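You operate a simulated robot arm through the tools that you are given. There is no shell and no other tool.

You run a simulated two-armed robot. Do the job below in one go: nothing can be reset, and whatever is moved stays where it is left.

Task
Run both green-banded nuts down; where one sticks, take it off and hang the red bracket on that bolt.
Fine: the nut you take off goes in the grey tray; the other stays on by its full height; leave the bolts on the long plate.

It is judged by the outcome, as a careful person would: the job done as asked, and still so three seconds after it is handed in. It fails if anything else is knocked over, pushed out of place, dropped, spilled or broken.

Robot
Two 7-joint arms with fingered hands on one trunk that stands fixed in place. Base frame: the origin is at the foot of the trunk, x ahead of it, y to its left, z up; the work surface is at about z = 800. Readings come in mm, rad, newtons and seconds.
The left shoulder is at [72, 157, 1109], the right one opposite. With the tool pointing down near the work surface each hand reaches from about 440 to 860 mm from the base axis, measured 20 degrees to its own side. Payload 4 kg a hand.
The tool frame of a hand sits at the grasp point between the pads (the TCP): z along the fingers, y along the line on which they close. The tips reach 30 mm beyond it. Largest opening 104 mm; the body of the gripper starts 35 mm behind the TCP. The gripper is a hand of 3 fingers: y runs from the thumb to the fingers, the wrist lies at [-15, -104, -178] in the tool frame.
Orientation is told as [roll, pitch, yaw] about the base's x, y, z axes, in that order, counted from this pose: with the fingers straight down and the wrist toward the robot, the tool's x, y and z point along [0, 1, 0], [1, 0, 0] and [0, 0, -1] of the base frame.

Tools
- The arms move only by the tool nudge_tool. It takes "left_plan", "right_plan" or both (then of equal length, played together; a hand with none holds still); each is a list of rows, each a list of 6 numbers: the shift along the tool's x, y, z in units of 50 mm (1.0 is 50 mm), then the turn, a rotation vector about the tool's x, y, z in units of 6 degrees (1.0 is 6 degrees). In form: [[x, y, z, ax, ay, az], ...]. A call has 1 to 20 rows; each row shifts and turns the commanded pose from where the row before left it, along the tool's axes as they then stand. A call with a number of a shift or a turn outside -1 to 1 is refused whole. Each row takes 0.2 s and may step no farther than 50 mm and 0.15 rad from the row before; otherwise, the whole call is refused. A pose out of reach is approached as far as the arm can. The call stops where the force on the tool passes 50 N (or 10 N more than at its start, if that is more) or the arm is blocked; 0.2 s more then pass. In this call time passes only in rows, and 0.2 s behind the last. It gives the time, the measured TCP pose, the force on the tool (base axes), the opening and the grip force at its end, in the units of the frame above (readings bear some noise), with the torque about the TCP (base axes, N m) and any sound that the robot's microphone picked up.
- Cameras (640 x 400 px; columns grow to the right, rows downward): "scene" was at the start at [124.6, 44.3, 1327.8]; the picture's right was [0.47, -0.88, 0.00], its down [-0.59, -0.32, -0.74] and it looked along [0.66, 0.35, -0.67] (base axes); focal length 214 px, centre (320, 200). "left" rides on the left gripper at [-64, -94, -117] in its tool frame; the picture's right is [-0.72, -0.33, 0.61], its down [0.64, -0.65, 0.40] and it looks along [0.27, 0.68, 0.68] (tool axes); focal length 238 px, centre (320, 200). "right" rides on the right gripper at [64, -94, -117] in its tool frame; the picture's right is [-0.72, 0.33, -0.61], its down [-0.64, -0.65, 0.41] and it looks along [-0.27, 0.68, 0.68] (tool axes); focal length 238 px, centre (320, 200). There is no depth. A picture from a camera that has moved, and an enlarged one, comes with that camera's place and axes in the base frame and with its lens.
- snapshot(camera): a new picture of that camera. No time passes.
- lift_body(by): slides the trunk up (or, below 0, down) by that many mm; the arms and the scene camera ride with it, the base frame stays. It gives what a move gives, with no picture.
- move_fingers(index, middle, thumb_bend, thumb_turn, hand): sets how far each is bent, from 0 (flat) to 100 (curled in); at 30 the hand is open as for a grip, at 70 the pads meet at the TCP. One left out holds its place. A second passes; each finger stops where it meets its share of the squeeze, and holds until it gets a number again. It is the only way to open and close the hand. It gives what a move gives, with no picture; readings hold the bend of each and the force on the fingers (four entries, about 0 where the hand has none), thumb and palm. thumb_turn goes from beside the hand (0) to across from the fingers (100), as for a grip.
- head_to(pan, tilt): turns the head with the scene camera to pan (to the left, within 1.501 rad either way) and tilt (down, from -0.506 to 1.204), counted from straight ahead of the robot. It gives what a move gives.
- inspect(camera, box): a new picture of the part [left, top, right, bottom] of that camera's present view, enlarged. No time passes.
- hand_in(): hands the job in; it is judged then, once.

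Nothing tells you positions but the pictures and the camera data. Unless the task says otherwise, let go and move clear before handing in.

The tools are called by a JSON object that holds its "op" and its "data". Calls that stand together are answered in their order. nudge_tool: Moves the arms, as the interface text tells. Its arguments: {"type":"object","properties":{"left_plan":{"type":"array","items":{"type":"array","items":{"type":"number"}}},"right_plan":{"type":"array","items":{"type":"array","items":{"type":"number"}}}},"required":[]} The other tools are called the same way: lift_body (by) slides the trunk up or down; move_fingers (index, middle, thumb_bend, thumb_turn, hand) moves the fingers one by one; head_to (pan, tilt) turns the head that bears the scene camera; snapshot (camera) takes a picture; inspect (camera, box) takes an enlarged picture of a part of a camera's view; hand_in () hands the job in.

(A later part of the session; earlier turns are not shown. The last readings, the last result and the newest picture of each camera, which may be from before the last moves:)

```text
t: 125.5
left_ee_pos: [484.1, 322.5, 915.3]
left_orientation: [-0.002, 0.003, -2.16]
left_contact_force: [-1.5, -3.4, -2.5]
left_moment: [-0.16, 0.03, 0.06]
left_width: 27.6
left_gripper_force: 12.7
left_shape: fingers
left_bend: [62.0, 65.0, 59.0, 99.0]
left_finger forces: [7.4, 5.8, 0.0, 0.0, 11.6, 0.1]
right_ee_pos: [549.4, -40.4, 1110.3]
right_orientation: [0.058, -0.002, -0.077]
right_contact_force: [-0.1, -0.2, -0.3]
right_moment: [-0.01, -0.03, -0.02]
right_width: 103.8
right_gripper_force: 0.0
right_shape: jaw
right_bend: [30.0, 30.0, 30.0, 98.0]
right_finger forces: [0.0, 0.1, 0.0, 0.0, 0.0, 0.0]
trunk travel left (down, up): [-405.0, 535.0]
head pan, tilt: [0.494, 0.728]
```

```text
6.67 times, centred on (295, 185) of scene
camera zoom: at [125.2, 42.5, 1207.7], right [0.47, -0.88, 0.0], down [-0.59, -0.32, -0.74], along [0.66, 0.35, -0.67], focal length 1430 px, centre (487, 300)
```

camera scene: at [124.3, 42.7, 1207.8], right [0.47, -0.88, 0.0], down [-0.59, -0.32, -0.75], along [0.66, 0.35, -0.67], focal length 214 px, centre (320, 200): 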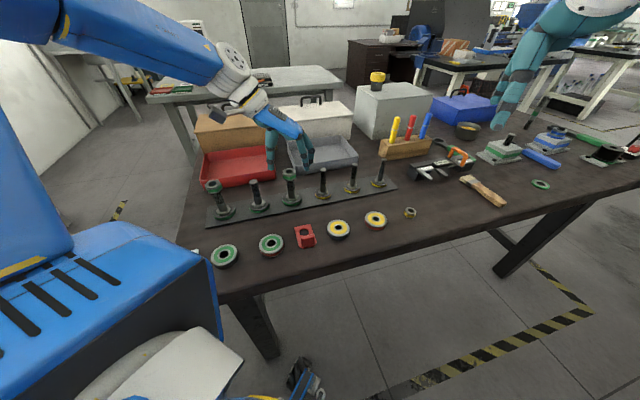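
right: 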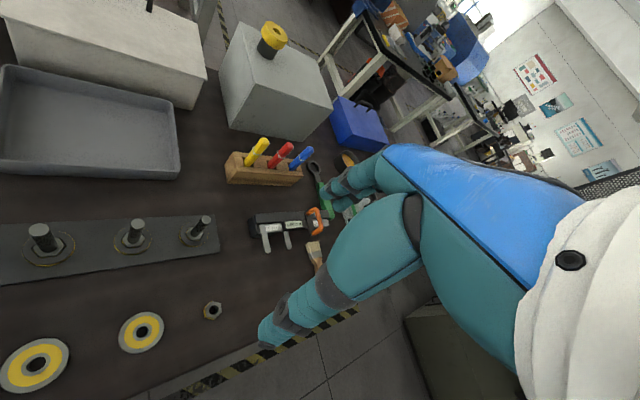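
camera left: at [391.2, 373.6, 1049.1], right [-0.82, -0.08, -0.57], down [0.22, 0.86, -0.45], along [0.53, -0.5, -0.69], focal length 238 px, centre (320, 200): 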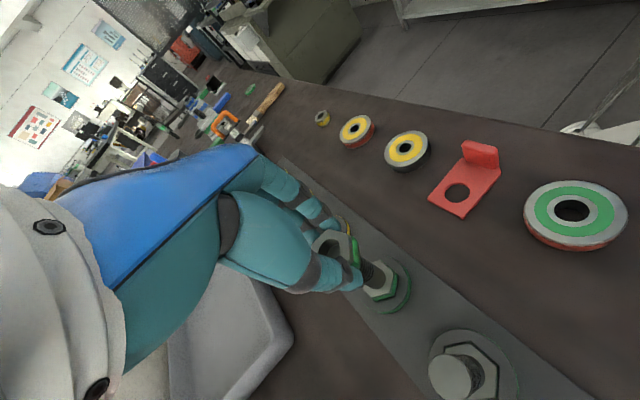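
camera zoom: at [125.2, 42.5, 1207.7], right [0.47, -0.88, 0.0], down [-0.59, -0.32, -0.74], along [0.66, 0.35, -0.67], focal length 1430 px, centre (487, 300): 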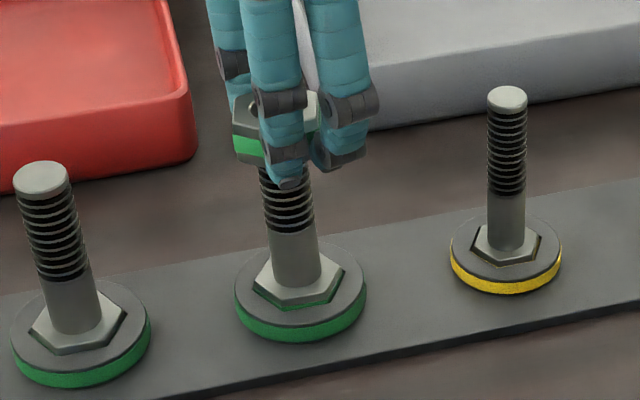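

Two more rows to about −136°, staying inside the safe range.

{"op": "nudge_tool", "data": {"left_plan": [[0, 0, 0.0045, 0, 0, 1], [0, 0, 0.0045, 0, 0, 1]]}}

{"op": "move_fingers", "data": {"hand": "left", "index": 42, "middle": 42, "thumb_bend": 42, "thumb_turn": 98}}

{"op": "inspect", "data": {"camera": "left", "box": [280, 180, 440, 280]}}

{"op": "inspect", "data": {"camera": "scene", "box": [270, 155, 320, 215]}}

```text
t: 126.1
left_ee_pos: [486.2, 321.3, 913.9]
left_orientation: [-0.002, 0.001, -2.367]
left_contact_force: [-1.3, -2.1, -3.8]
left_moment: [-0.15, 0.09, 0.02]
left_width: 27.5
left_gripper_force: 12.7
left_shape: fingers
left_bend: [62.0, 65.0, 59.0, 98.0]
left_finger forces: [7.4, 5.8, 0.1, 0.0, 11.6, 0.0]
right_ee_pos: [548.5, -42.3, 1110.8]
right_orientation: [0.06, -0.001, -0.078]
right_contact_force: [0.2, -0.2, -0.5]
right_moment: [-0.02, -0.01, 0.0]
right_width: 103.9
right_gripper_force: 0.0
right_shape: jaw
right_bend: [30.0, 30.0, 30.0, 98.0]
right_finger forces: [0.0, 0.0, 0.2, 0.1, 0.1, 0.1]
trunk travel left (down, up): [-405.0, 535.0]
head pan, tilt: [0.494, 0.728]
```

```text
t: 127.1
left_ee_pos: [484.6, 320.8, 915.3]
left_orientation: [-0.002, 0.003, -2.365]
left_contact_force: [0.0, 0.9, -1.1]
left_moment: [-0.02, 0.01, -0.02]
left_width: 72.5
left_gripper_force: 0.1
left_shape: fingers
left_bend: [42.0, 42.0, 42.0, 97.0]
left_finger forces: [0.0, 0.0, 0.0, 0.1, 0.0, 0.0]
right_ee_pos: [547.9, -41.3, 1111.3]
right_orientation: [0.058, -0.003, -0.077]
right_contact_force: [-0.4, -0.1, 0.3]
right_moment: [-0.03, 0.0, -0.01]
right_width: 103.8
right_gripper_force: 0.1
right_shape: jaw
right_bend: [30.0, 30.0, 30.0, 98.0]
right_finger forces: [0.0, 0.1, 0.0, 0.0, 0.0, 0.0]
trunk travel left (down, up): [-405.0, 535.0]
head pan, tilt: [0.494, 0.728]
```

```text
4.00 times, centred on (360, 230) of left
camera zoom: at [507.6, 433.4, 1031.5], right [-0.27, 0.74, -0.61], down [0.92, 0.0, -0.4], along [-0.3, -0.67, -0.68], focal length 953 px, centre (160, 80)
```

zoom: 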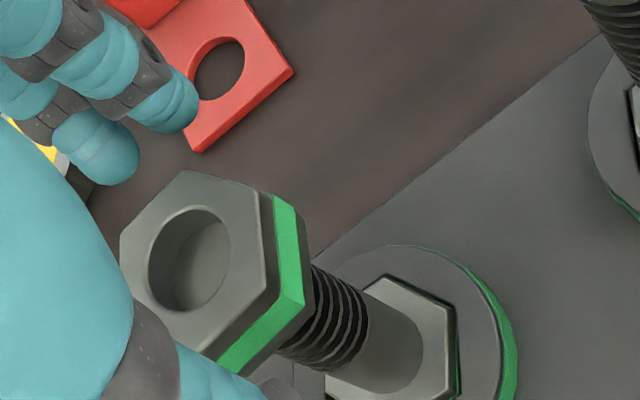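

```text
6.67 times, centred on (295, 185) of scene
camera zoom: at [124.8, 42.7, 1207.8], right [0.47, -0.88, 0.0], down [-0.59, -0.32, -0.74], along [0.66, 0.35, -0.67], focal length 1430 px, centre (487, 300)
```

zoom: 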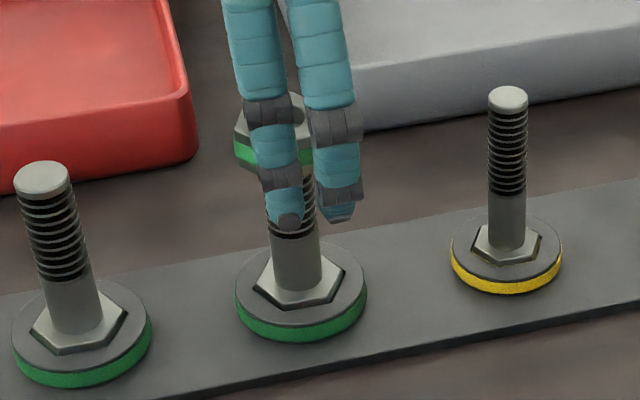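

Nut 3 keeps coming down freely and the bolt is seated. I'll swing back counter-clockwise with open fingers for the next stroke.

{"op": "nudge_tool", "data": {"left_plan": [[0, 0, 0, 0, 0, -0.98], [0, 0, 0, 0, 0, -0.98], [0, 0, 0, 0, 0, -0.98], [0, 0, 0, 0, 0, -0.98], [0, 0, 0, 0, 0, -0.98], [0, 0, 0, 0, 0, -0.98], [0, 0, 0, 0, 0, -0.98], [0, 0, 0, 0, 0, -0.98], [0, 0, 0, 0, 0, -0.98], [0, 0, 0, 0, 0, -0.98], [0, 0, 0, 0, 0, -0.98], [0, 0, 0, 0, 0, -0.98], [0, 0, 0, 0, 0, -0.98], [0, 0, 0, 0, 0, -0.98], [0, 0, 0, 0, 0, -0.98], [0, 0, 0, 0, 0, -0.98], [0, 0, 0, 0, 0, -0.98], [0, 0, 0, 0, 0, -0.98], [0, 0, 0, 0, 0, -0.98]]}}

{"op": "inspect", "data": {"camera": "left", "box": [280, 180, 440, 280]}}

{"op": "inspect", "data": {"camera": "scene", "box": [280, 160, 310, 195]}}

```text
t: 131.1
left_ee_pos: [484.2, 321.9, 915.9]
left_orientation: [0.003, -0.001, -0.414]
left_contact_force: [-0.1, 0.3, -0.3]
left_moment: [0.01, 0.0, 0.02]
left_width: 72.4
left_gripper_force: 0.2
left_shape: fingers
left_bend: [42.0, 42.0, 42.0, 97.0]
left_finger forces: [0.1, 0.0, 0.1, 0.1, 0.0, 0.0]
right_ee_pos: [549.8, -42.8, 1110.1]
right_orientation: [0.06, -0.001, -0.078]
right_contact_force: [0.0, 0.2, -0.3]
right_moment: [-0.01, 0.01, 0.0]
right_width: 103.8
right_gripper_force: 0.1
right_shape: jaw
right_bend: [30.0, 30.0, 30.0, 98.0]
right_finger forces: [0.0, 0.1, 0.1, 0.0, 0.1, 0.0]
trunk travel left (down, up): [-405.0, 535.0]
head pan, tilt: [0.494, 0.728]
```

```text
4.00 times, centred on (360, 230) of left
camera zoom: at [372.8, 300.8, 1031.3], right [-0.59, -0.53, -0.62], down [-0.34, 0.85, -0.4], along [0.74, -0.03, -0.68], focal length 953 px, centre (160, 80)
```

zoom: 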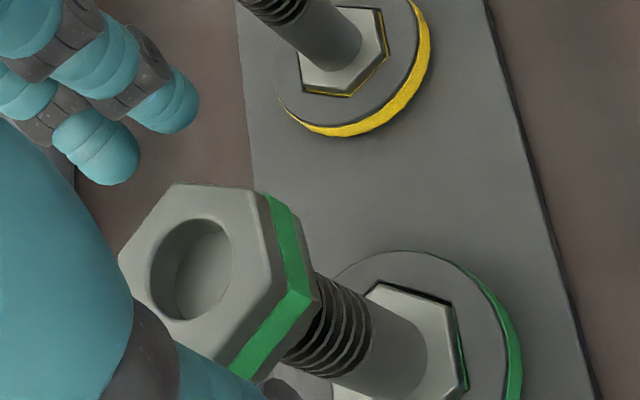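

```text
11.43 times, centred on (295, 178) of scene
camera zoom: at [124.0, 42.5, 1207.9], right [0.47, -0.88, 0.0], down [-0.59, -0.32, -0.75], along [0.66, 0.35, -0.67], focal length 2451 px, centre (606, 457)
```

zoom: 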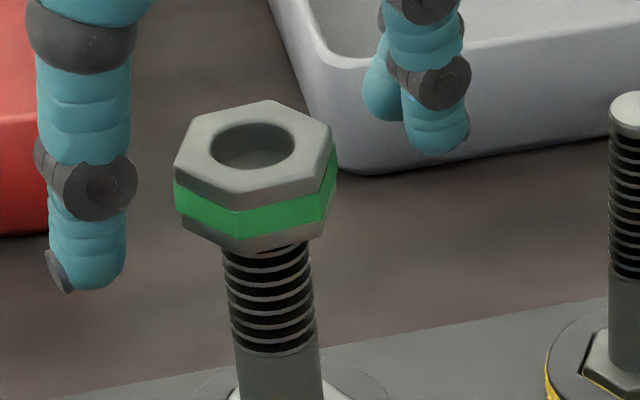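

About 7.6 mm down so far (roughly 15 mm per turn). I'll align at about −18°, drop 2.5 mm, and grip for the next stroke.

{"op": "nudge_tool", "data": {"left_plan": [[0, 0, 0.05, 0, 0, -0.95]]}}

{"op": "move_fingers", "data": {"hand": "left", "index": 70, "middle": 70, "thumb_bend": 70}}

{"op": "inspect", "data": {"camera": "scene", "box": [270, 155, 320, 215]}}

```text
t: 131.5
left_ee_pos: [483.8, 322.2, 913.1]
left_orientation: [0.003, 0.0, -0.315]
left_contact_force: [0.1, 0.5, 0.4]
left_moment: [0.02, 0.01, 0.0]
left_width: 72.7
left_gripper_force: 0.1
left_shape: fingers
left_bend: [42.0, 42.0, 42.0, 97.0]
left_finger forces: [0.0, 0.1, 0.0, 0.1, 0.0, 0.0]
right_ee_pos: [548.9, -40.9, 1111.6]
right_orientation: [0.059, 0.0, -0.079]
right_contact_force: [-0.1, -0.2, 0.4]
right_moment: [-0.03, 0.0, 0.0]
right_width: 104.0
right_gripper_force: 0.0
right_shape: jaw
right_bend: [30.0, 30.0, 30.0, 98.0]
right_finger forces: [0.0, 0.0, 0.0, 0.1, 0.0, 0.0]
trunk travel left (down, up): [-405.0, 535.0]
head pan, tilt: [0.494, 0.728]
```

```text
t: 132.5
left_ee_pos: [484.8, 323.1, 913.4]
left_orientation: [0.003, 0.003, -0.316]
left_contact_force: [1.2, 0.1, 1.6]
left_moment: [-0.02, -0.08, 0.03]
left_width: 28.2
left_gripper_force: 12.2
left_shape: fingers
left_bend: [61.0, 64.0, 59.0, 99.0]
left_finger forces: [7.0, 5.9, 0.0, 0.1, 11.2, 0.0]
right_ee_pos: [548.9, -42.0, 1111.3]
right_orientation: [0.061, -0.002, -0.08]
right_contact_force: [-0.1, -0.2, -0.5]
right_moment: [0.0, 0.02, 0.0]
right_width: 103.8
right_gripper_force: 0.1
right_shape: jaw
right_bend: [30.0, 30.0, 30.0, 98.0]
right_finger forces: [0.0, 0.1, 0.0, 0.0, 0.1, 0.0]
trunk travel left (down, up): [-405.0, 535.0]
head pan, tilt: [0.494, 0.728]
```

```text
6.67 times, centred on (295, 185) of scene
camera zoom: at [124.4, 42.4, 1207.8], right [0.47, -0.88, 0.0], down [-0.59, -0.32, -0.75], along [0.66, 0.35, -0.67], focal length 1430 px, centre (487, 300)
```

zoom: 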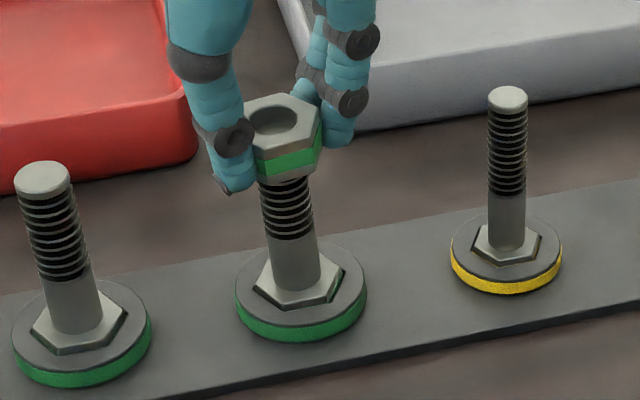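

Gripped squarely. First half of the stroke:

{"op": "nudge_tool", "data": {"left_plan": [[0, 0, 0.005, 0, 0, 1], [0, 0, 0.005, 0, 0, 1], [0, 0, 0.005, 0, 0, 1], [0, 0, 0.005, 0, 0, 1], [0, 0, 0.005, 0, 0, 1], [0, 0, 0.005, 0, 0, 1], [0, 0, 0.005, 0, 0, 1], [0, 0, 0.005, 0, 0, 1], [0, 0, 0.005, 0, 0, 1], [0, 0, 0.005, 0, 0, 1]]}}

{"op": "inspect", "data": {"camera": "scene", "box": [270, 155, 320, 215]}}

```text
t: 134.7
left_ee_pos: [485.0, 321.2, 910.6]
left_orientation: [0.001, 0.003, -1.364]
left_contact_force: [0.7, -2.8, 4.0]
left_moment: [-0.07, -0.04, 0.04]
left_width: 28.0
left_gripper_force: 12.3
left_shape: fingers
left_bend: [61.0, 65.0, 59.0, 99.0]
left_finger forces: [7.3, 6.0, 0.0, 0.0, 11.4, 0.0]
right_ee_pos: [548.9, -42.5, 1111.2]
right_orientation: [0.057, -0.002, -0.079]
right_contact_force: [-0.5, 0.8, -0.2]
right_moment: [0.01, -0.01, 0.0]
right_width: 103.9
right_gripper_force: 0.1
right_shape: jaw
right_bend: [30.0, 30.0, 30.0, 98.0]
right_finger forces: [0.0, 0.0, 0.1, 0.0, 0.1, 0.0]
trunk travel left (down, up): [-405.0, 535.0]
head pan, tilt: [0.494, 0.728]
```

```text
6.67 times, centred on (295, 185) of scene
camera zoom: at [124.4, 41.6, 1207.9], right [0.47, -0.88, 0.0], down [-0.59, -0.32, -0.75], along [0.66, 0.35, -0.67], focal length 1430 px, centre (487, 300)
```

zoom: 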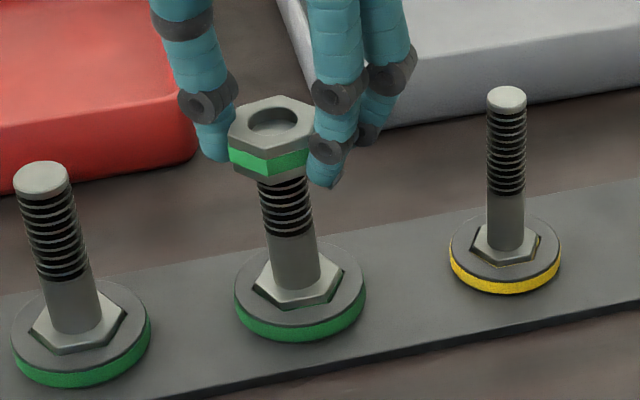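

Smooth, torque 0.04 N·m. Second half:

{"op": "nudge_tool", "data": {"left_plan": [[0, 0, 0.004, 0, 0, 1], [0, 0, 0.004, 0, 0, 1], [0, 0, 0.004, 0, 0, 1], [0, 0, 0.004, 0, 0, 1], [0, 0, 0.004, 0, 0, 1], [0, 0, 0.004, 0, 0, 1], [0, 0, 0.004, 0, 0, 1], [0, 0, 0.004, 0, 0, 1], [0, 0, 0.004, 0, 0, 1]]}}

{"op": "inspect", "data": {"camera": "scene", "box": [270, 155, 320, 215]}}

```text
t: 136.7
left_ee_pos: [484.4, 321.1, 907.5]
left_orientation: [-0.002, 0.004, -2.309]
left_contact_force: [-0.9, -1.4, -1.3]
left_moment: [-0.11, 0.08, 0.01]
left_width: 28.2
left_gripper_force: 11.7
left_shape: fingers
left_bend: [61.0, 65.0, 60.0, 99.0]
left_finger forces: [7.0, 5.8, 0.0, 0.1, 11.2, 0.0]
right_ee_pos: [549.3, -42.2, 1111.4]
right_orientation: [0.061, -0.001, -0.079]
right_contact_force: [0.5, -0.2, -0.8]
right_moment: [-0.02, 0.0, 0.04]
right_width: 103.5
right_gripper_force: 0.0
right_shape: jaw
right_bend: [30.0, 30.0, 30.0, 98.0]
right_finger forces: [0.0, 0.1, 0.0, 0.1, 0.0, 0.1]
trunk travel left (down, up): [-405.0, 535.0]
head pan, tilt: [0.494, 0.728]
```

```text
6.67 times, centred on (295, 185) of scene
camera zoom: at [124.6, 42.3, 1207.8], right [0.47, -0.88, 0.0], down [-0.59, -0.32, -0.74], along [0.66, 0.35, -0.67], focal length 1430 px, centre (487, 300)
```

zoom: 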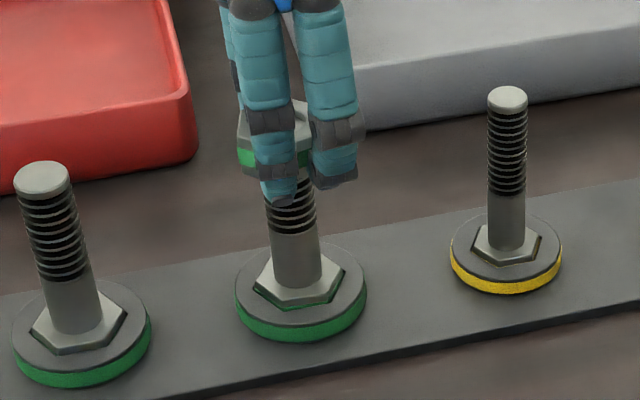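

Release and swing back.

{"op": "move_fingers", "data": {"hand": "left", "index": 42, "middle": 42, "thumb_bend": 42, "thumb_turn": 98}}

{"op": "nudge_tool", "data": {"left_plan": [[0, 0, 0, 0, 0, -1], [0, 0, 0, 0, 0, -1], [0, 0, 0, 0, 0, -1], [0, 0, 0, 0, 0, -1], [0, 0, 0, 0, 0, -1], [0, 0, 0, 0, 0, -1], [0, 0, 0, 0, 0, -1], [0, 0, 0, 0, 0, -1], [0, 0, 0, 0, 0, -1], [0, 0, 0, 0, 0, -1], [0, 0, 0, 0, 0, -1], [0, 0, 0, 0, 0, -1], [0, 0, 0, 0, 0, -1], [0, 0, 0, 0, 0, -1], [0, 0, 0, 0, 0, -1], [0, 0, 0, 0, 0, -1], [0, 0, 0, 0, 0, -1], [0, 0, 0, 0, 0, -1], [0, 0, 0, 0, 0, -1]]}}

{"op": "inspect", "data": {"camera": "left", "box": [280, 180, 440, 280]}}

{"op": "inspect", "data": {"camera": "scene", "box": [280, 160, 310, 195]}}

```text
t: 137.7
left_ee_pos: [484.5, 321.0, 908.3]
left_orientation: [-0.001, 0.004, -2.307]
left_contact_force: [0.1, 0.3, 0.1]
left_moment: [-0.01, 0.0, 0.01]
left_width: 72.5
left_gripper_force: 0.1
left_shape: fingers
left_bend: [42.0, 42.0, 42.0, 97.0]
left_finger forces: [0.0, 0.0, 0.0, 0.1, 0.0, 0.1]
right_ee_pos: [550.1, -41.4, 1110.5]
right_orientation: [0.058, -0.003, -0.078]
right_contact_force: [0.6, 0.0, 0.4]
right_moment: [0.0, 0.0, -0.02]
right_width: 103.8
right_gripper_force: 0.0
right_shape: jaw
right_bend: [30.0, 30.0, 30.0, 98.0]
right_finger forces: [0.1, 0.1, 0.1, 0.1, 0.1, 0.1]
trunk travel left (down, up): [-405.0, 535.0]
head pan, tilt: [0.494, 0.728]
```

```text
t: 141.7
left_ee_pos: [483.2, 322.1, 907.7]
left_orientation: [0.004, 0.0, -0.316]
left_contact_force: [0.5, 0.7, 0.4]
left_moment: [-0.02, 0.0, 0.01]
left_width: 72.3
left_gripper_force: 0.0
left_shape: fingers
left_bend: [42.0, 42.0, 42.0, 97.0]
left_finger forces: [0.0, 0.1, 0.0, 0.0, 0.1, 0.0]
right_ee_pos: [548.9, -41.4, 1110.2]
right_orientation: [0.059, -0.002, -0.079]
right_contact_force: [0.5, -0.9, -0.3]
right_moment: [-0.03, -0.02, -0.03]
right_width: 104.0
right_gripper_force: 0.0
right_shape: jaw
right_bend: [30.0, 30.0, 30.0, 98.0]
right_finger forces: [0.1, 0.0, 0.0, 0.0, 0.0, 0.0]
trunk travel left (down, up): [-405.0, 535.0]
head pan, tilt: [0.494, 0.728]
```

```text
4.00 times, centred on (360, 230) of left
camera zoom: at [375.0, 290.3, 1024.6], right [-0.53, -0.58, -0.62], down [-0.42, 0.81, -0.4], along [0.73, 0.05, -0.68], focal length 953 px, centre (160, 80)
```

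zoom: 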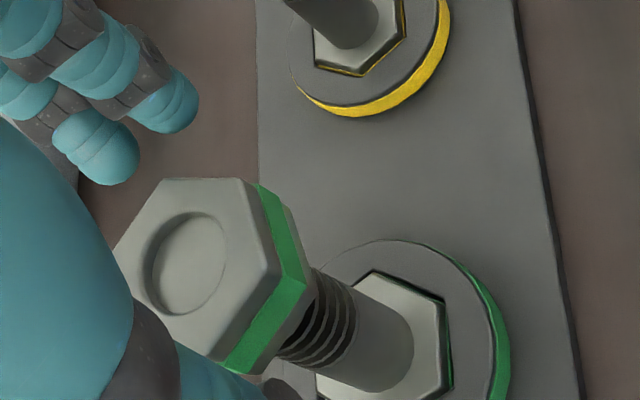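

```text
11.43 times, centred on (295, 178) of scene
camera zoom: at [124.1, 42.5, 1207.9], right [0.47, -0.88, 0.0], down [-0.59, -0.32, -0.75], along [0.66, 0.35, -0.67], focal length 2451 px, centre (606, 457)
```

zoom: 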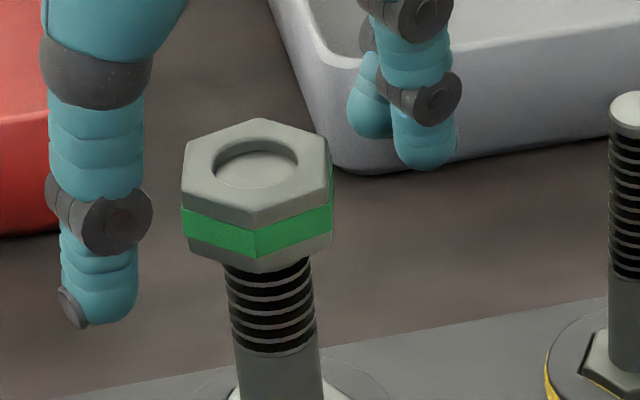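

The bolt tip is now about 3 mm short of flush with the nut's top. Another stroke: fine-align and grip.

{"op": "nudge_tool", "data": {"left_plan": [[0, 0, 0, 0, 0, -0.5]]}}

{"op": "move_fingers", "data": {"hand": "left", "index": 70, "middle": 70, "thumb_bend": 70}}

{"op": "inspect", "data": {"camera": "scene", "box": [270, 155, 320, 215]}}

```text
t: 142.1
left_ee_pos: [484.3, 323.2, 908.7]
left_orientation: [-0.001, -0.002, -0.267]
left_contact_force: [0.0, -0.9, -0.1]
left_moment: [0.0, 0.0, 0.0]
left_width: 72.3
left_gripper_force: 0.1
left_shape: fingers
left_bend: [42.0, 42.0, 42.0, 97.0]
left_finger forces: [0.0, 0.0, 0.0, 0.0, 0.1, 0.0]
right_ee_pos: [549.0, -42.1, 1110.3]
right_orientation: [0.059, -0.002, -0.078]
right_contact_force: [0.2, -0.4, 0.5]
right_moment: [-0.03, -0.01, 0.04]
right_width: 103.6
right_gripper_force: 0.1
right_shape: jaw
right_bend: [30.0, 30.0, 30.0, 98.0]
right_finger forces: [0.0, 0.0, 0.0, 0.0, 0.1, 0.0]
trunk travel left (down, up): [-405.0, 535.0]
head pan, tilt: [0.494, 0.728]
```

```text
t: 143.1
left_ee_pos: [484.7, 323.7, 908.5]
left_orientation: [0.0, -0.003, -0.268]
left_contact_force: [2.6, -0.4, 1.3]
left_moment: [-0.05, -0.07, -0.01]
left_width: 28.6
left_gripper_force: 12.1
left_shape: fingers
left_bend: [61.0, 65.0, 59.0, 99.0]
left_finger forces: [6.8, 6.1, 0.1, 0.0, 10.7, 0.0]
right_ee_pos: [547.9, -41.6, 1110.5]
right_orientation: [0.06, -0.003, -0.078]
right_contact_force: [0.9, 0.2, 0.0]
right_moment: [0.01, -0.02, -0.01]
right_width: 103.6
right_gripper_force: 0.0
right_shape: jaw
right_bend: [30.0, 30.0, 30.0, 98.0]
right_finger forces: [0.1, 0.1, 0.0, 0.1, 0.0, 0.0]
trunk travel left (down, up): [-405.0, 535.0]
head pan, tilt: [0.494, 0.728]
```

```text
6.67 times, centred on (295, 185) of scene
camera zoom: at [124.4, 42.3, 1207.8], right [0.47, -0.88, 0.0], down [-0.59, -0.32, -0.75], along [0.66, 0.35, -0.67], focal length 1430 px, centre (487, 300)
```

zoom: 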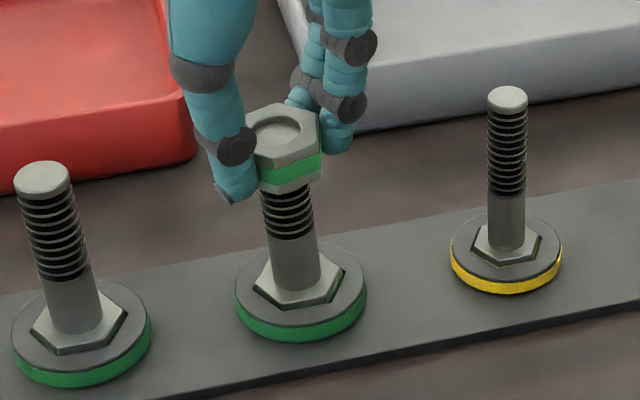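

Turning clockwise again in two halves.

{"op": "nudge_tool", "data": {"left_plan": [[0, 0, 0.0045, 0, 0, 1], [0, 0, 0.0045, 0, 0, 1], [0, 0, 0.0045, 0, 0, 1], [0, 0, 0.0045, 0, 0, 1], [0, 0, 0.0045, 0, 0, 1], [0, 0, 0.0045, 0, 0, 1], [0, 0, 0.0045, 0, 0, 1], [0, 0, 0.0045, 0, 0, 1], [0, 0, 0.0045, 0, 0, 1], [0, 0, 0.0045, 0, 0, 1]]}}

{"op": "nudge_tool", "data": {"left_plan": [[0, 0, 0.0045, 0, 0, 1], [0, 0, 0.0045, 0, 0, 1], [0, 0, 0.0045, 0, 0, 1], [0, 0, 0.0045, 0, 0, 1], [0, 0, 0.0045, 0, 0, 1], [0, 0, 0.0045, 0, 0, 1], [0, 0, 0.0045, 0, 0, 1], [0, 0, 0.0045, 0, 0, 1], [0, 0, 0.0045, 0, 0, 1]]}}

{"op": "inspect", "data": {"camera": "scene", "box": [270, 155, 320, 215]}}

```text
t: 145.3
left_ee_pos: [485.1, 321.8, 905.5]
left_orientation: [0.001, 0.003, -1.312]
left_contact_force: [1.2, -1.7, 1.5]
left_moment: [-0.07, -0.06, 0.01]
left_width: 28.4
left_gripper_force: 11.8
left_shape: fingers
left_bend: [61.0, 65.0, 60.0, 99.0]
left_finger forces: [6.3, 6.4, 0.0, 0.0, 10.8, 0.1]
right_ee_pos: [548.6, -42.2, 1111.1]
right_orientation: [0.06, -0.002, -0.077]
right_contact_force: [-0.1, -0.1, 0.5]
right_moment: [0.03, 0.01, -0.01]
right_width: 103.9
right_gripper_force: 0.1
right_shape: jaw
right_bend: [30.0, 30.0, 30.0, 98.0]
right_finger forces: [0.1, 0.0, 0.0, 0.0, 0.0, 0.0]
trunk travel left (down, up): [-405.0, 535.0]
head pan, tilt: [0.494, 0.728]
```

```text
t: 147.3
left_ee_pos: [484.7, 321.4, 904.5]
left_orientation: [-0.003, 0.004, -2.255]
left_contact_force: [-0.8, -1.5, -1.3]
left_moment: [-0.11, 0.08, 0.01]
left_width: 27.7
left_gripper_force: 11.3
left_shape: fingers
left_bend: [61.0, 65.0, 60.0, 99.0]
left_finger forces: [6.3, 6.3, 0.1, 0.0, 10.2, 0.1]
right_ee_pos: [548.8, -41.2, 1111.7]
right_orientation: [0.06, 0.0, -0.079]
right_contact_force: [0.4, 0.8, 0.5]
right_moment: [0.0, 0.02, -0.03]
right_width: 103.9
right_gripper_force: 0.1
right_shape: jaw
right_bend: [30.0, 30.0, 30.0, 98.0]
right_finger forces: [0.0, 0.1, 0.0, 0.0, 0.0, 0.0]
trunk travel left (down, up): [-405.0, 535.0]
head pan, tilt: [0.494, 0.728]
```

```text
6.67 times, centred on (295, 185) of scene
camera zoom: at [125.0, 42.3, 1207.7], right [0.47, -0.88, 0.0], down [-0.59, -0.32, -0.74], along [0.66, 0.35, -0.67], focal length 1430 px, centre (487, 300)
```

zoom: 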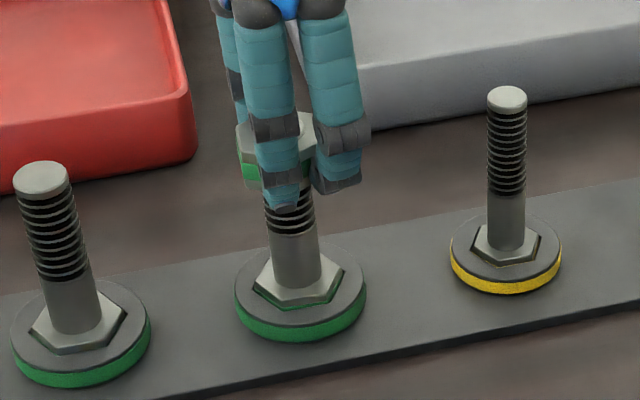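

Release, swing back, and look.

{"op": "move_fingers", "data": {"hand": "left", "index": 42, "middle": 42, "thumb_bend": 42, "thumb_turn": 98}}

{"op": "nudge_tool", "data": {"left_plan": [[0, 0, 0, 0, 0, -1], [0, 0, 0, 0, 0, -1], [0, 0, 0, 0, 0, -1], [0, 0, 0, 0, 0, -1], [0, 0, 0, 0, 0, -1], [0, 0, 0, 0, 0, -1], [0, 0, 0, 0, 0, -1], [0, 0, 0, 0, 0, -1], [0, 0, 0, 0, 0, -1], [0, 0, 0, 0, 0, -1], [0, 0, 0, 0, 0, -1], [0, 0, 0, 0, 0, -1], [0, 0, 0, 0, 0, -1], [0, 0, 0, 0, 0, -1], [0, 0, 0, 0, 0, -1], [0, 0, 0, 0, 0, -1], [0, 0, 0, 0, 0, -1], [0, 0, 0, 0, 0, -1], [0, 0, 0, 0, 0, -1]]}}

{"op": "inspect", "data": {"camera": "left", "box": [280, 180, 440, 280]}}

{"op": "inspect", "data": {"camera": "scene", "box": [280, 160, 310, 195]}}

```text
t: 148.3
left_ee_pos: [484.7, 322.8, 904.7]
left_orientation: [-0.002, 0.005, -2.254]
left_contact_force: [0.4, -0.3, 0.5]
left_moment: [0.01, 0.0, -0.01]
left_width: 72.2
left_gripper_force: 0.1
left_shape: fingers
left_bend: [42.0, 42.0, 42.0, 97.0]
left_finger forces: [0.0, 0.0, 0.1, 0.0, 0.0, 0.0]
right_ee_pos: [549.2, -42.7, 1111.1]
right_orientation: [0.058, -0.001, -0.08]
right_contact_force: [0.2, 0.4, 0.4]
right_moment: [0.01, 0.0, 0.03]
right_width: 103.8
right_gripper_force: 0.2
right_shape: jaw
right_bend: [30.0, 30.0, 30.0, 98.0]
right_finger forces: [0.1, 0.1, 0.1, 0.0, 0.1, 0.0]
trunk travel left (down, up): [-405.0, 535.0]
head pan, tilt: [0.494, 0.728]
```

```text
t: 152.3
left_ee_pos: [486.5, 322.5, 905.5]
left_orientation: [0.001, -0.002, -0.27]
left_contact_force: [0.0, 0.0, 0.0]
left_moment: [0.04, -0.02, 0.01]
left_width: 72.2
left_gripper_force: 0.0
left_shape: fingers
left_bend: [42.0, 42.0, 42.0, 97.0]
left_finger forces: [0.0, 0.1, 0.0, 0.0, 0.0, 0.0]
right_ee_pos: [548.4, -41.3, 1110.4]
right_orientation: [0.06, -0.002, -0.077]
right_contact_force: [0.3, 0.0, -0.9]
right_moment: [-0.02, -0.02, -0.01]
right_width: 103.9
right_gripper_force: 0.1
right_shape: jaw
right_bend: [30.0, 30.0, 30.0, 98.0]
right_finger forces: [0.0, 0.0, 0.0, 0.0, 0.0, 0.1]
trunk travel left (down, up): [-405.0, 535.0]
head pan, tilt: [0.494, 0.728]
```

```text
4.00 times, centred on (360, 230) of left
camera zoom: at [377.3, 286.3, 1021.2], right [-0.5, -0.61, -0.61], down [-0.46, 0.79, -0.41], along [0.73, 0.08, -0.68], focal length 953 px, centre (160, 80)
```

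zoom: 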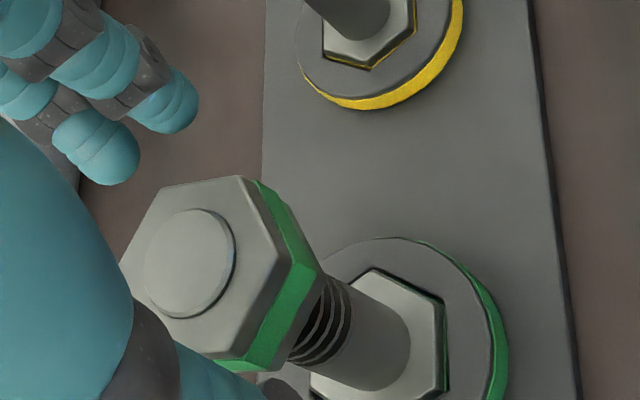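

```text
11.43 times, centred on (295, 178) of scene
camera zoom: at [124.1, 42.5, 1207.8], right [0.47, -0.88, 0.0], down [-0.59, -0.32, -0.75], along [0.66, 0.35, -0.67], focal length 2451 px, centre (606, 457)
```

zoom: 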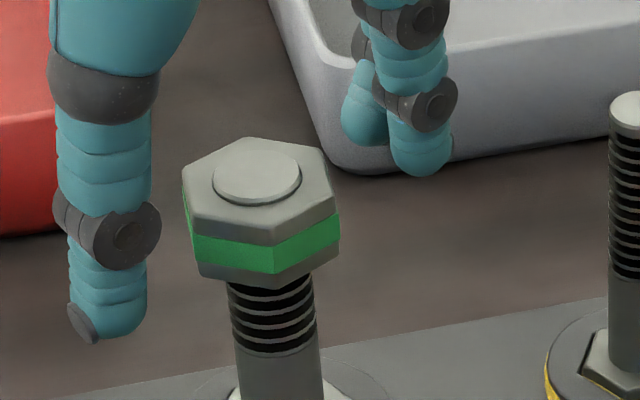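

The bolt tip now stands about 1.5 mm proud of the nut, so it is on by its full height. I'll give it one more stroke for margin.

{"op": "nudge_tool", "data": {"left_plan": [[-0.01, -0.02, 0.01, 0, 0, 0]]}}

{"op": "move_fingers", "data": {"hand": "left", "index": 70, "middle": 70, "thumb_bend": 70}}

{"op": "nudge_tool", "data": {"left_plan": [[0, 0, 0.0045, 0, 0, 1], [0, 0, 0.0045, 0, 0, 1], [0, 0, 0.0045, 0, 0, 1], [0, 0, 0.0045, 0, 0, 1], [0, 0, 0.0045, 0, 0, 1], [0, 0, 0.0045, 0, 0, 1], [0, 0, 0.0045, 0, 0, 1], [0, 0, 0.0045, 0, 0, 1], [0, 0, 0.0045, 0, 0, 1], [0, 0, 0.0045, 0, 0, 1]]}}

{"op": "inspect", "data": {"camera": "scene", "box": [270, 155, 320, 215]}}

```text
t: 152.7
left_ee_pos: [484.6, 322.2, 903.8]
left_orientation: [-0.003, -0.001, -0.269]
left_contact_force: [0.3, -0.6, -0.8]
left_moment: [0.03, 0.0, 0.0]
left_width: 72.2
left_gripper_force: 0.1
left_shape: fingers
left_bend: [42.0, 42.0, 42.0, 97.0]
left_finger forces: [0.0, 0.1, 0.0, 0.0, 0.0, 0.0]
right_ee_pos: [549.1, -41.8, 1111.1]
right_orientation: [0.06, -0.001, -0.079]
right_contact_force: [-0.6, 0.5, 0.2]
right_moment: [0.0, 0.0, 0.02]
right_width: 104.0
right_gripper_force: 0.2
right_shape: jaw
right_bend: [30.0, 30.0, 30.0, 98.0]
right_finger forces: [0.1, 0.0, 0.0, 0.1, 0.0, 0.0]
trunk travel left (down, up): [-405.0, 535.0]
head pan, tilt: [0.494, 0.728]
```

```text
t: 153.7
left_ee_pos: [484.5, 321.9, 902.6]
left_orientation: [-0.003, -0.002, -0.267]
left_contact_force: [1.1, -0.3, 0.3]
left_moment: [-0.04, -0.05, 0.03]
left_width: 28.2
left_gripper_force: 10.9
left_shape: fingers
left_bend: [61.0, 64.0, 59.0, 99.0]
left_finger forces: [6.1, 6.0, 0.1, 0.0, 10.3, 0.0]
right_ee_pos: [549.5, -42.3, 1111.1]
right_orientation: [0.06, -0.002, -0.077]
right_contact_force: [-0.9, 0.4, 0.6]
right_moment: [-0.01, -0.02, -0.04]
right_width: 103.8
right_gripper_force: 0.0
right_shape: jaw
right_bend: [30.0, 30.0, 30.0, 98.0]
right_finger forces: [0.1, 0.0, 0.0, 0.0, 0.0, 0.0]
trunk travel left (down, up): [-405.0, 535.0]
head pan, tilt: [0.494, 0.728]
```

```text
t: 155.9
left_ee_pos: [484.0, 322.0, 901.9]
left_orientation: [0.002, 0.003, -1.313]
left_contact_force: [1.3, -0.3, 0.9]
left_moment: [-0.06, -0.04, 0.0]
left_width: 27.7
left_gripper_force: 12.1
left_shape: fingers
left_bend: [61.0, 65.0, 59.0, 99.0]
left_finger forces: [6.1, 6.2, 0.1, 0.1, 10.2, 0.1]
right_ee_pos: [549.2, -41.2, 1111.1]
right_orientation: [0.06, -0.001, -0.08]
right_contact_force: [0.1, 0.4, -0.6]
right_moment: [0.01, 0.0, -0.02]
right_width: 103.9
right_gripper_force: 0.1
right_shape: jaw
right_bend: [30.0, 30.0, 30.0, 98.0]
right_finger forces: [0.0, 0.1, 0.1, 0.0, 0.1, 0.0]
trunk travel left (down, up): [-405.0, 535.0]
head pan, tilt: [0.494, 0.728]
```

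```text
6.67 times, centred on (295, 185) of scene
camera zoom: at [125.0, 42.3, 1207.8], right [0.47, -0.88, 0.0], down [-0.59, -0.32, -0.74], along [0.66, 0.35, -0.67], focal length 1430 px, centre (487, 300)
```

zoom: 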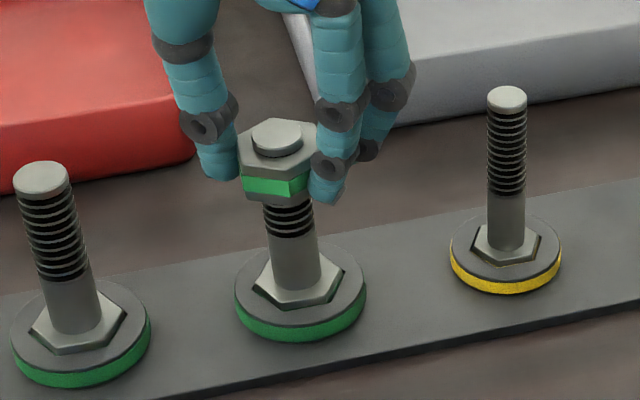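

Continue the rest of the stroke, then release.

{"op": "nudge_tool", "data": {"left_plan": [[0, 0, 0.0045, 0, 0, 1], [0, 0, 0.0045, 0, 0, 1], [0, 0, 0.0045, 0, 0, 1], [0, 0, 0.0045, 0, 0, 1], [0, 0, 0.0045, 0, 0, 1], [0, 0, 0.0045, 0, 0, 1], [0, 0, 0.0045, 0, 0, 1], [0, 0, 0.0045, 0, 0, 1], [0, 0, 0.0045, 0, 0, 1]]}}

{"op": "move_fingers", "data": {"hand": "left", "index": 42, "middle": 42, "thumb_bend": 42, "thumb_turn": 98}}

{"op": "nudge_tool", "data": {"left_plan": [[0, 0, 0, 0, 0, -1], [0, 0, 0, 0, 0, -1], [0, 0, 0, 0, 0, -1], [0, 0, 0, 0, 0, -1], [0, 0, 0, 0, 0, -1], [0, 0, 0, 0, 0, -1], [0, 0, 0, 0, 0, -1], [0, 0, 0, 0, 0, -1], [0, 0, 0, 0, 0, -1], [0, 0, 0, 0, 0, -1], [0, 0, 0, 0, 0, -1], [0, 0, 0, 0, 0, -1], [0, 0, 0, 0, 0, -1], [0, 0, 0, 0, 0, -1], [0, 0, 0, 0, 0, -1], [0, 0, 0, 0, 0, -1], [0, 0, 0, 0, 0, -1], [0, 0, 0, 0, 0, -1], [0, 0, 0, 0, 0, -1]]}}

{"op": "inspect", "data": {"camera": "scene", "box": [280, 160, 310, 195]}}

{"op": "inspect", "data": {"camera": "left", "box": [280, 180, 440, 280]}}

```text
t: 157.9
left_ee_pos: [483.6, 320.1, 900.3]
left_orientation: [0.0, 0.002, -2.255]
left_contact_force: [-0.8, -1.1, -3.2]
left_moment: [-0.06, 0.04, 0.06]
left_width: 27.7
left_gripper_force: 11.7
left_shape: fingers
left_bend: [61.0, 65.0, 59.0, 99.0]
left_finger forces: [6.3, 6.3, 0.1, 0.0, 9.9, 0.0]
right_ee_pos: [549.1, -42.3, 1111.4]
right_orientation: [0.06, -0.002, -0.078]
right_contact_force: [0.0, -0.3, -0.4]
right_moment: [-0.03, 0.0, 0.0]
right_width: 103.9
right_gripper_force: 0.2
right_shape: jaw
right_bend: [30.0, 30.0, 30.0, 98.0]
right_finger forces: [0.0, 0.0, 0.1, 0.0, 0.0, 0.1]
trunk travel left (down, up): [-405.0, 535.0]
head pan, tilt: [0.494, 0.728]
```

```text
t: 158.9
left_ee_pos: [482.8, 322.0, 899.5]
left_orientation: [0.0, 0.002, -2.253]
left_contact_force: [0.2, 0.2, 0.3]
left_moment: [-0.01, -0.01, 0.0]
left_width: 72.4
left_gripper_force: 0.1
left_shape: fingers
left_bend: [42.0, 42.0, 42.0, 97.0]
left_finger forces: [0.1, 0.0, 0.0, 0.1, 0.0, 0.0]
right_ee_pos: [548.0, -42.7, 1111.1]
right_orientation: [0.059, -0.003, -0.078]
right_contact_force: [-0.3, 0.6, 0.0]
right_moment: [0.02, 0.03, 0.02]
right_width: 104.0
right_gripper_force: 0.0
right_shape: jaw
right_bend: [30.0, 30.0, 30.0, 98.0]
right_finger forces: [0.0, 0.0, 0.0, 0.1, 0.0, 0.1]
trunk travel left (down, up): [-405.0, 535.0]
head pan, tilt: [0.494, 0.728]
```

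```text
t: 162.9
left_ee_pos: [482.9, 322.0, 901.7]
left_orientation: [-0.001, -0.002, -0.27]
left_contact_force: [0.7, 0.1, -0.1]
left_moment: [-0.02, -0.02, -0.02]
left_width: 72.5
left_gripper_force: 0.0
left_shape: fingers
left_bend: [42.0, 42.0, 42.0, 97.0]
left_finger forces: [0.0, 0.1, 0.0, 0.0, 0.0, 0.0]
right_ee_pos: [549.4, -42.3, 1111.5]
right_orientation: [0.059, -0.002, -0.078]
right_contact_force: [-0.5, -0.1, 0.3]
right_moment: [0.0, 0.01, 0.02]
right_width: 104.1
right_gripper_force: 0.0
right_shape: jaw
right_bend: [30.0, 30.0, 30.0, 98.0]
right_finger forces: [0.0, 0.1, 0.1, 0.0, 0.0, 0.0]
trunk travel left (down, up): [-405.0, 535.0]
head pan, tilt: [0.494, 0.728]
```

```text
11.43 times, centred on (295, 178) of scene
camera zoom: at [124.1, 42.5, 1207.8], right [0.47, -0.88, 0.0], down [-0.59, -0.32, -0.75], along [0.66, 0.35, -0.67], focal length 2451 px, centre (606, 457)
```

zoom: 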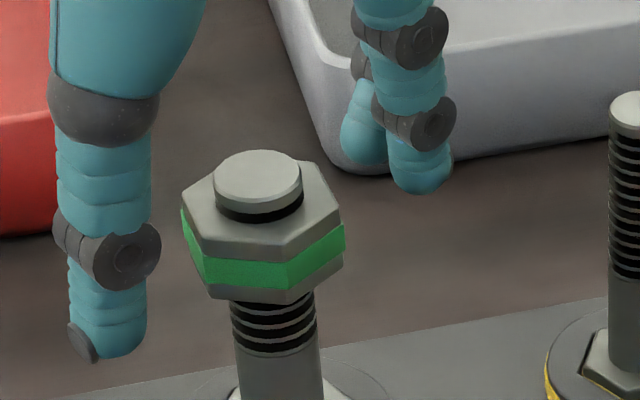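

```text
4.00 times, centred on (360, 230) of left
camera zoom: at [375.8, 286.3, 1016.9], right [-0.51, -0.61, -0.61], down [-0.46, 0.79, -0.41], along [0.73, 0.08, -0.68], focal length 953 px, centre (160, 80)
```

zoom: 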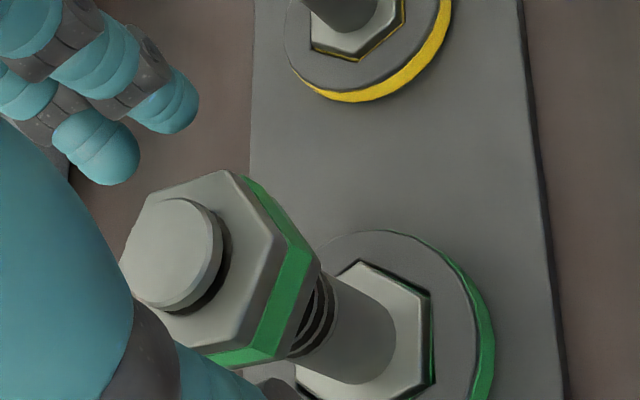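

Nut 3 is run well down with about 5 mm of bolt showing above it. Now for the sticking nut 1: I'll rise clear, turn to about −60° and go over bolt 1.

{"op": "nudge_tool", "data": {"left_plan": [[0, 0, -0.8, 0, 0, 0], [0, 0, -0.8, 0, 0, 0], [0, 0, -0.8, 0, 0, 0], [0, 0, 0, 0, 0, 1], [0, 0, 0, 0, 0, 1], [0, 0, 0, 0, 0, 1], [0, 0, 0, 0, 0, 1], [0, 0, 0, 0, 0, 1], [0, 0, 0, 0, 0, 1], [0, 0, 0, 0, 0, 1], [0, 0, 0, 0, 0, 1]]}}

{"op": "inspect", "data": {"camera": "scene", "box": [200, 160, 320, 240]}}

```text
t: 165.3
left_ee_pos: [484.0, 321.4, 1020.3]
left_orientation: [0.001, 0.003, -1.103]
left_contact_force: [-0.1, 0.9, 0.0]
left_moment: [0.02, -0.02, -0.02]
left_width: 72.5
left_gripper_force: 0.1
left_shape: fingers
left_bend: [42.0, 42.0, 42.0, 97.0]
left_finger forces: [0.0, 0.0, 0.0, 0.0, 0.0, 0.0]
right_ee_pos: [549.3, -42.1, 1110.4]
right_orientation: [0.059, -0.002, -0.079]
right_contact_force: [1.2, 0.3, -0.8]
right_moment: [0.0, 0.0, -0.03]
right_width: 103.8
right_gripper_force: 0.1
right_shape: jaw
right_bend: [30.0, 30.0, 30.0, 98.0]
right_finger forces: [0.0, 0.0, 0.0, 0.0, 0.0, 0.1]
trunk travel left (down, up): [-405.0, 535.0]
head pan, tilt: [0.494, 0.728]
```

```text
5.00 times, centred on (260, 200) of scene
camera zoom: at [124.8, 42.8, 1207.7], right [0.47, -0.88, 0.0], down [-0.59, -0.32, -0.74], along [0.66, 0.35, -0.67], focal length 1072 px, centre (620, 200)
```

zoom: 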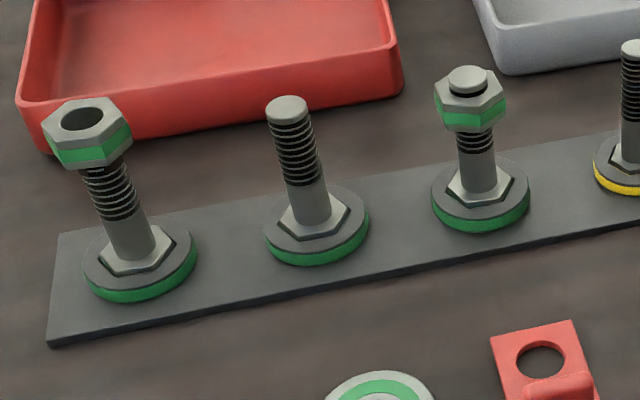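

Nut 3 is clearly fully on. Moving over bolt 1 now.

{"op": "nudge_tool", "data": {"left_plan": [[-0.277, -0.86, 0, 0, 0, 0], [-0.277, -0.86, 0, 0, 0, 0], [-0.277, -0.86, 0, 0, 0, 0], [-0.277, -0.86, 0, 0, 0, 0]]}}

{"op": "inspect", "data": {"camera": "left", "box": [320, 200, 480, 300]}}

```text
t: 166.3
left_ee_pos: [357.1, 447.3, 1020.7]
left_orientation: [0.004, 0.003, -1.102]
left_contact_force: [0.0, -0.6, 0.6]
left_moment: [0.0, 0.0, -0.03]
left_width: 72.5
left_gripper_force: 0.1
left_shape: fingers
left_bend: [42.0, 42.0, 42.0, 97.0]
left_finger forces: [0.0, 0.1, 0.0, 0.0, 0.1, 0.0]
right_ee_pos: [547.8, -43.0, 1112.3]
right_orientation: [0.06, -0.003, -0.081]
right_contact_force: [0.7, 0.7, -0.7]
right_moment: [0.02, -0.02, -0.01]
right_width: 103.9
right_gripper_force: 0.0
right_shape: jaw
right_bend: [30.0, 30.0, 30.0, 98.0]
right_finger forces: [0.1, 0.0, 0.0, 0.1, 0.0, 0.0]
trunk travel left (down, up): [-405.0, 535.0]
head pan, tilt: [0.494, 0.728]
```

```text
4.00 times, centred on (400, 250) of left
camera zoom: at [256.7, 502.6, 1136.9], right [-0.79, -0.03, -0.62], down [0.28, 0.87, -0.4], along [0.55, -0.49, -0.68], focal length 953 px, centre (0, 0)
```

zoom: 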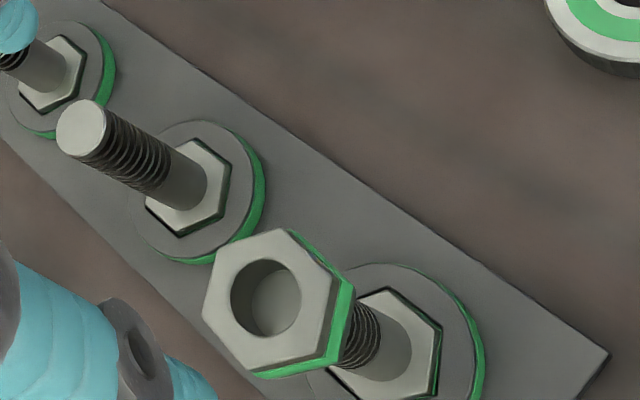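

Nut 1's flats face −80°/−140°/−20°. For an unscrewing stroke I'd like to start at −140°, so I'll test that reach in the air.

{"op": "nudge_tool", "data": {"left_plan": [[0, -0.03, 0, 0, 0, 0], [0, 0, 0, 0, 0, 1], [0, 0, 0, 0, 0, 1], [0, 0, 0, 0, 0, 1], [0, 0, 0, 0, 0, 1], [0, 0, 0, 0, 0, 1], [0, 0, 0, 0, 0, 1], [0, 0, 0, 0, 0, 1], [0, 0, 0, 0, 0, 1], [0, 0, 0, 0, 0, 1], [0, 0, 0, 0, 0, 1], [0, 0, 0, 0, 0, 1], [0, 0, 0, 0, 0, 1], [0, 0, 0, 0, 0, 0.8]]}}

{"op": "inspect", "data": {"camera": "left", "box": [320, 200, 480, 300]}}

```text
t: 169.3
left_ee_pos: [355.4, 449.4, 1020.6]
left_orientation: [-0.004, 0.003, -2.443]
left_contact_force: [1.1, -0.2, 0.6]
left_moment: [0.0, 0.06, -0.01]
left_width: 72.7
left_gripper_force: 0.0
left_shape: fingers
left_bend: [42.0, 42.0, 42.0, 97.0]
left_finger forces: [0.1, 0.1, 0.0, 0.0, 0.1, 0.0]
left hand out of reach, approached as far as the arm can: row 10
right_ee_pos: [549.0, -44.2, 1110.3]
right_orientation: [0.06, -0.002, -0.078]
right_contact_force: [-0.3, 0.5, -0.6]
right_moment: [-0.03, 0.02, -0.01]
right_width: 103.9
right_gripper_force: 0.1
right_shape: jaw
right_bend: [30.0, 30.0, 30.0, 98.0]
right_finger forces: [0.0, 0.1, 0.1, 0.1, 0.2, 0.0]
trunk travel left (down, up): [-405.0, 535.0]
head pan, tilt: [0.494, 0.728]
```

```text
4.00 times, centred on (400, 250) of left
camera zoom: at [387.4, 558.4, 1137.7], right [-0.21, 0.76, -0.61], down [0.91, -0.07, -0.4], along [-0.35, -0.64, -0.68], focal length 953 px, centre (0, 0)
```

zoom: 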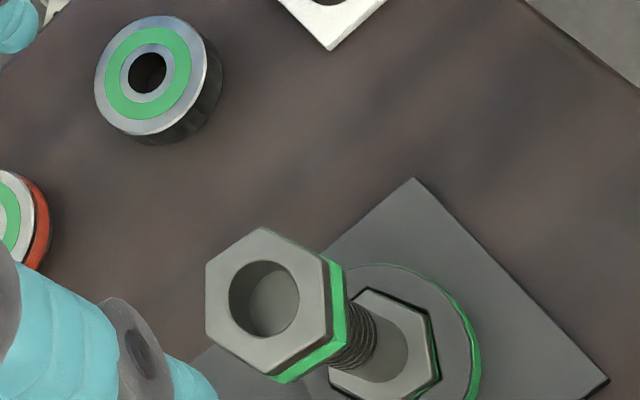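

At −140° the hand is centred and aligned with the nut. I'll lower around the nut with open fingers and dry-run the counter-clockwise stroke before gripping.

{"op": "nudge_tool", "data": {"left_plan": [[0, -0.02, 0.68, 0, 0, 0], [0, 0, 0.68, 0, 0, 0], [0, 0, 0.66, 0, 0, 0]]}}

{"op": "inspect", "data": {"camera": "left", "box": [280, 180, 440, 280]}}

```text
t: 170.1
left_ee_pos: [357.9, 450.4, 916.4]
left_orientation: [-0.002, 0.004, -2.442]
left_contact_force: [-1.0, 0.3, 0.0]
left_moment: [-0.02, -0.02, 0.01]
left_width: 72.4
left_gripper_force: 0.1
left_shape: fingers
left_bend: [42.0, 42.0, 42.0, 97.0]
left_finger forces: [0.0, 0.0, 0.1, 0.1, 0.0, 0.0]
right_ee_pos: [549.1, -41.8, 1110.7]
right_orientation: [0.059, -0.001, -0.078]
right_contact_force: [0.6, -0.3, 0.2]
right_moment: [0.04, -0.01, -0.01]
right_width: 103.9
right_gripper_force: 0.2
right_shape: jaw
right_bend: [30.0, 30.0, 30.0, 98.0]
right_finger forces: [0.0, 0.0, 0.0, 0.1, 0.1, 0.1]
trunk travel left (down, up): [-405.0, 535.0]
head pan, tilt: [0.494, 0.728]
```

```text
4.00 times, centred on (360, 230) of left
camera zoom: at [388.6, 559.2, 1033.7], right [-0.21, 0.76, -0.61], down [0.91, -0.07, -0.4], along [-0.35, -0.64, -0.68], focal length 953 px, centre (160, 80)
```

zoom: 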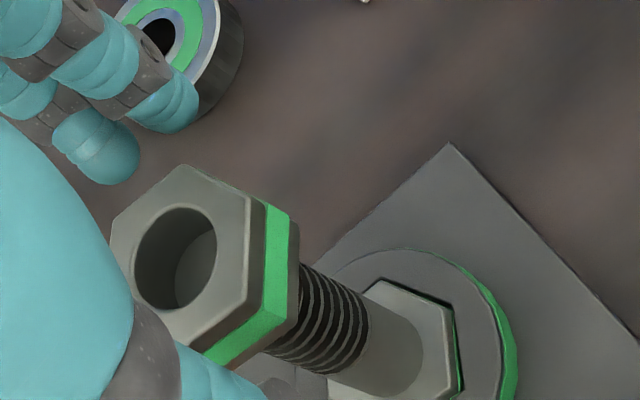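

Centred. Dry run of the counter-clockwise swing with open fingers:

{"op": "nudge_tool", "data": {"left_plan": [[0, 0, -0.04, 0, 0, -1], [0, 0, 0, 0, 0, -1], [0, 0, 0, 0, 0, -1], [0, 0, 0, 0, 0, -1], [0, 0, 0, 0, 0, -1], [0, 0, 0, 0, 0, -1], [0, 0, 0, 0, 0, -1], [0, 0, 0, 0, 0, -1], [0, 0, 0, 0, 0, -1], [0, 0, 0, 0, 0, -1]]}}

```text
t: 172.3
left_ee_pos: [355.6, 450.8, 922.4]
left_orientation: [-0.001, 0.005, -1.393]
left_contact_force: [-0.4, -0.8, 0.6]
left_moment: [-0.02, 0.01, 0.0]
left_width: 72.7
left_gripper_force: 0.1
left_shape: fingers
left_bend: [42.0, 42.0, 42.0, 97.0]
left_finger forces: [0.0, 0.0, 0.0, 0.0, 0.0, 0.1]
right_ee_pos: [548.6, -42.5, 1110.9]
right_orientation: [0.059, -0.002, -0.08]
right_contact_force: [0.6, -0.1, 0.4]
right_moment: [0.02, -0.01, 0.01]
right_width: 104.0
right_gripper_force: 0.1
right_shape: jaw
right_bend: [30.0, 30.0, 30.0, 98.0]
right_finger forces: [0.0, 0.0, 0.1, 0.0, 0.0, 0.1]
trunk travel left (down, up): [-405.0, 535.0]
head pan, tilt: [0.494, 0.728]
```

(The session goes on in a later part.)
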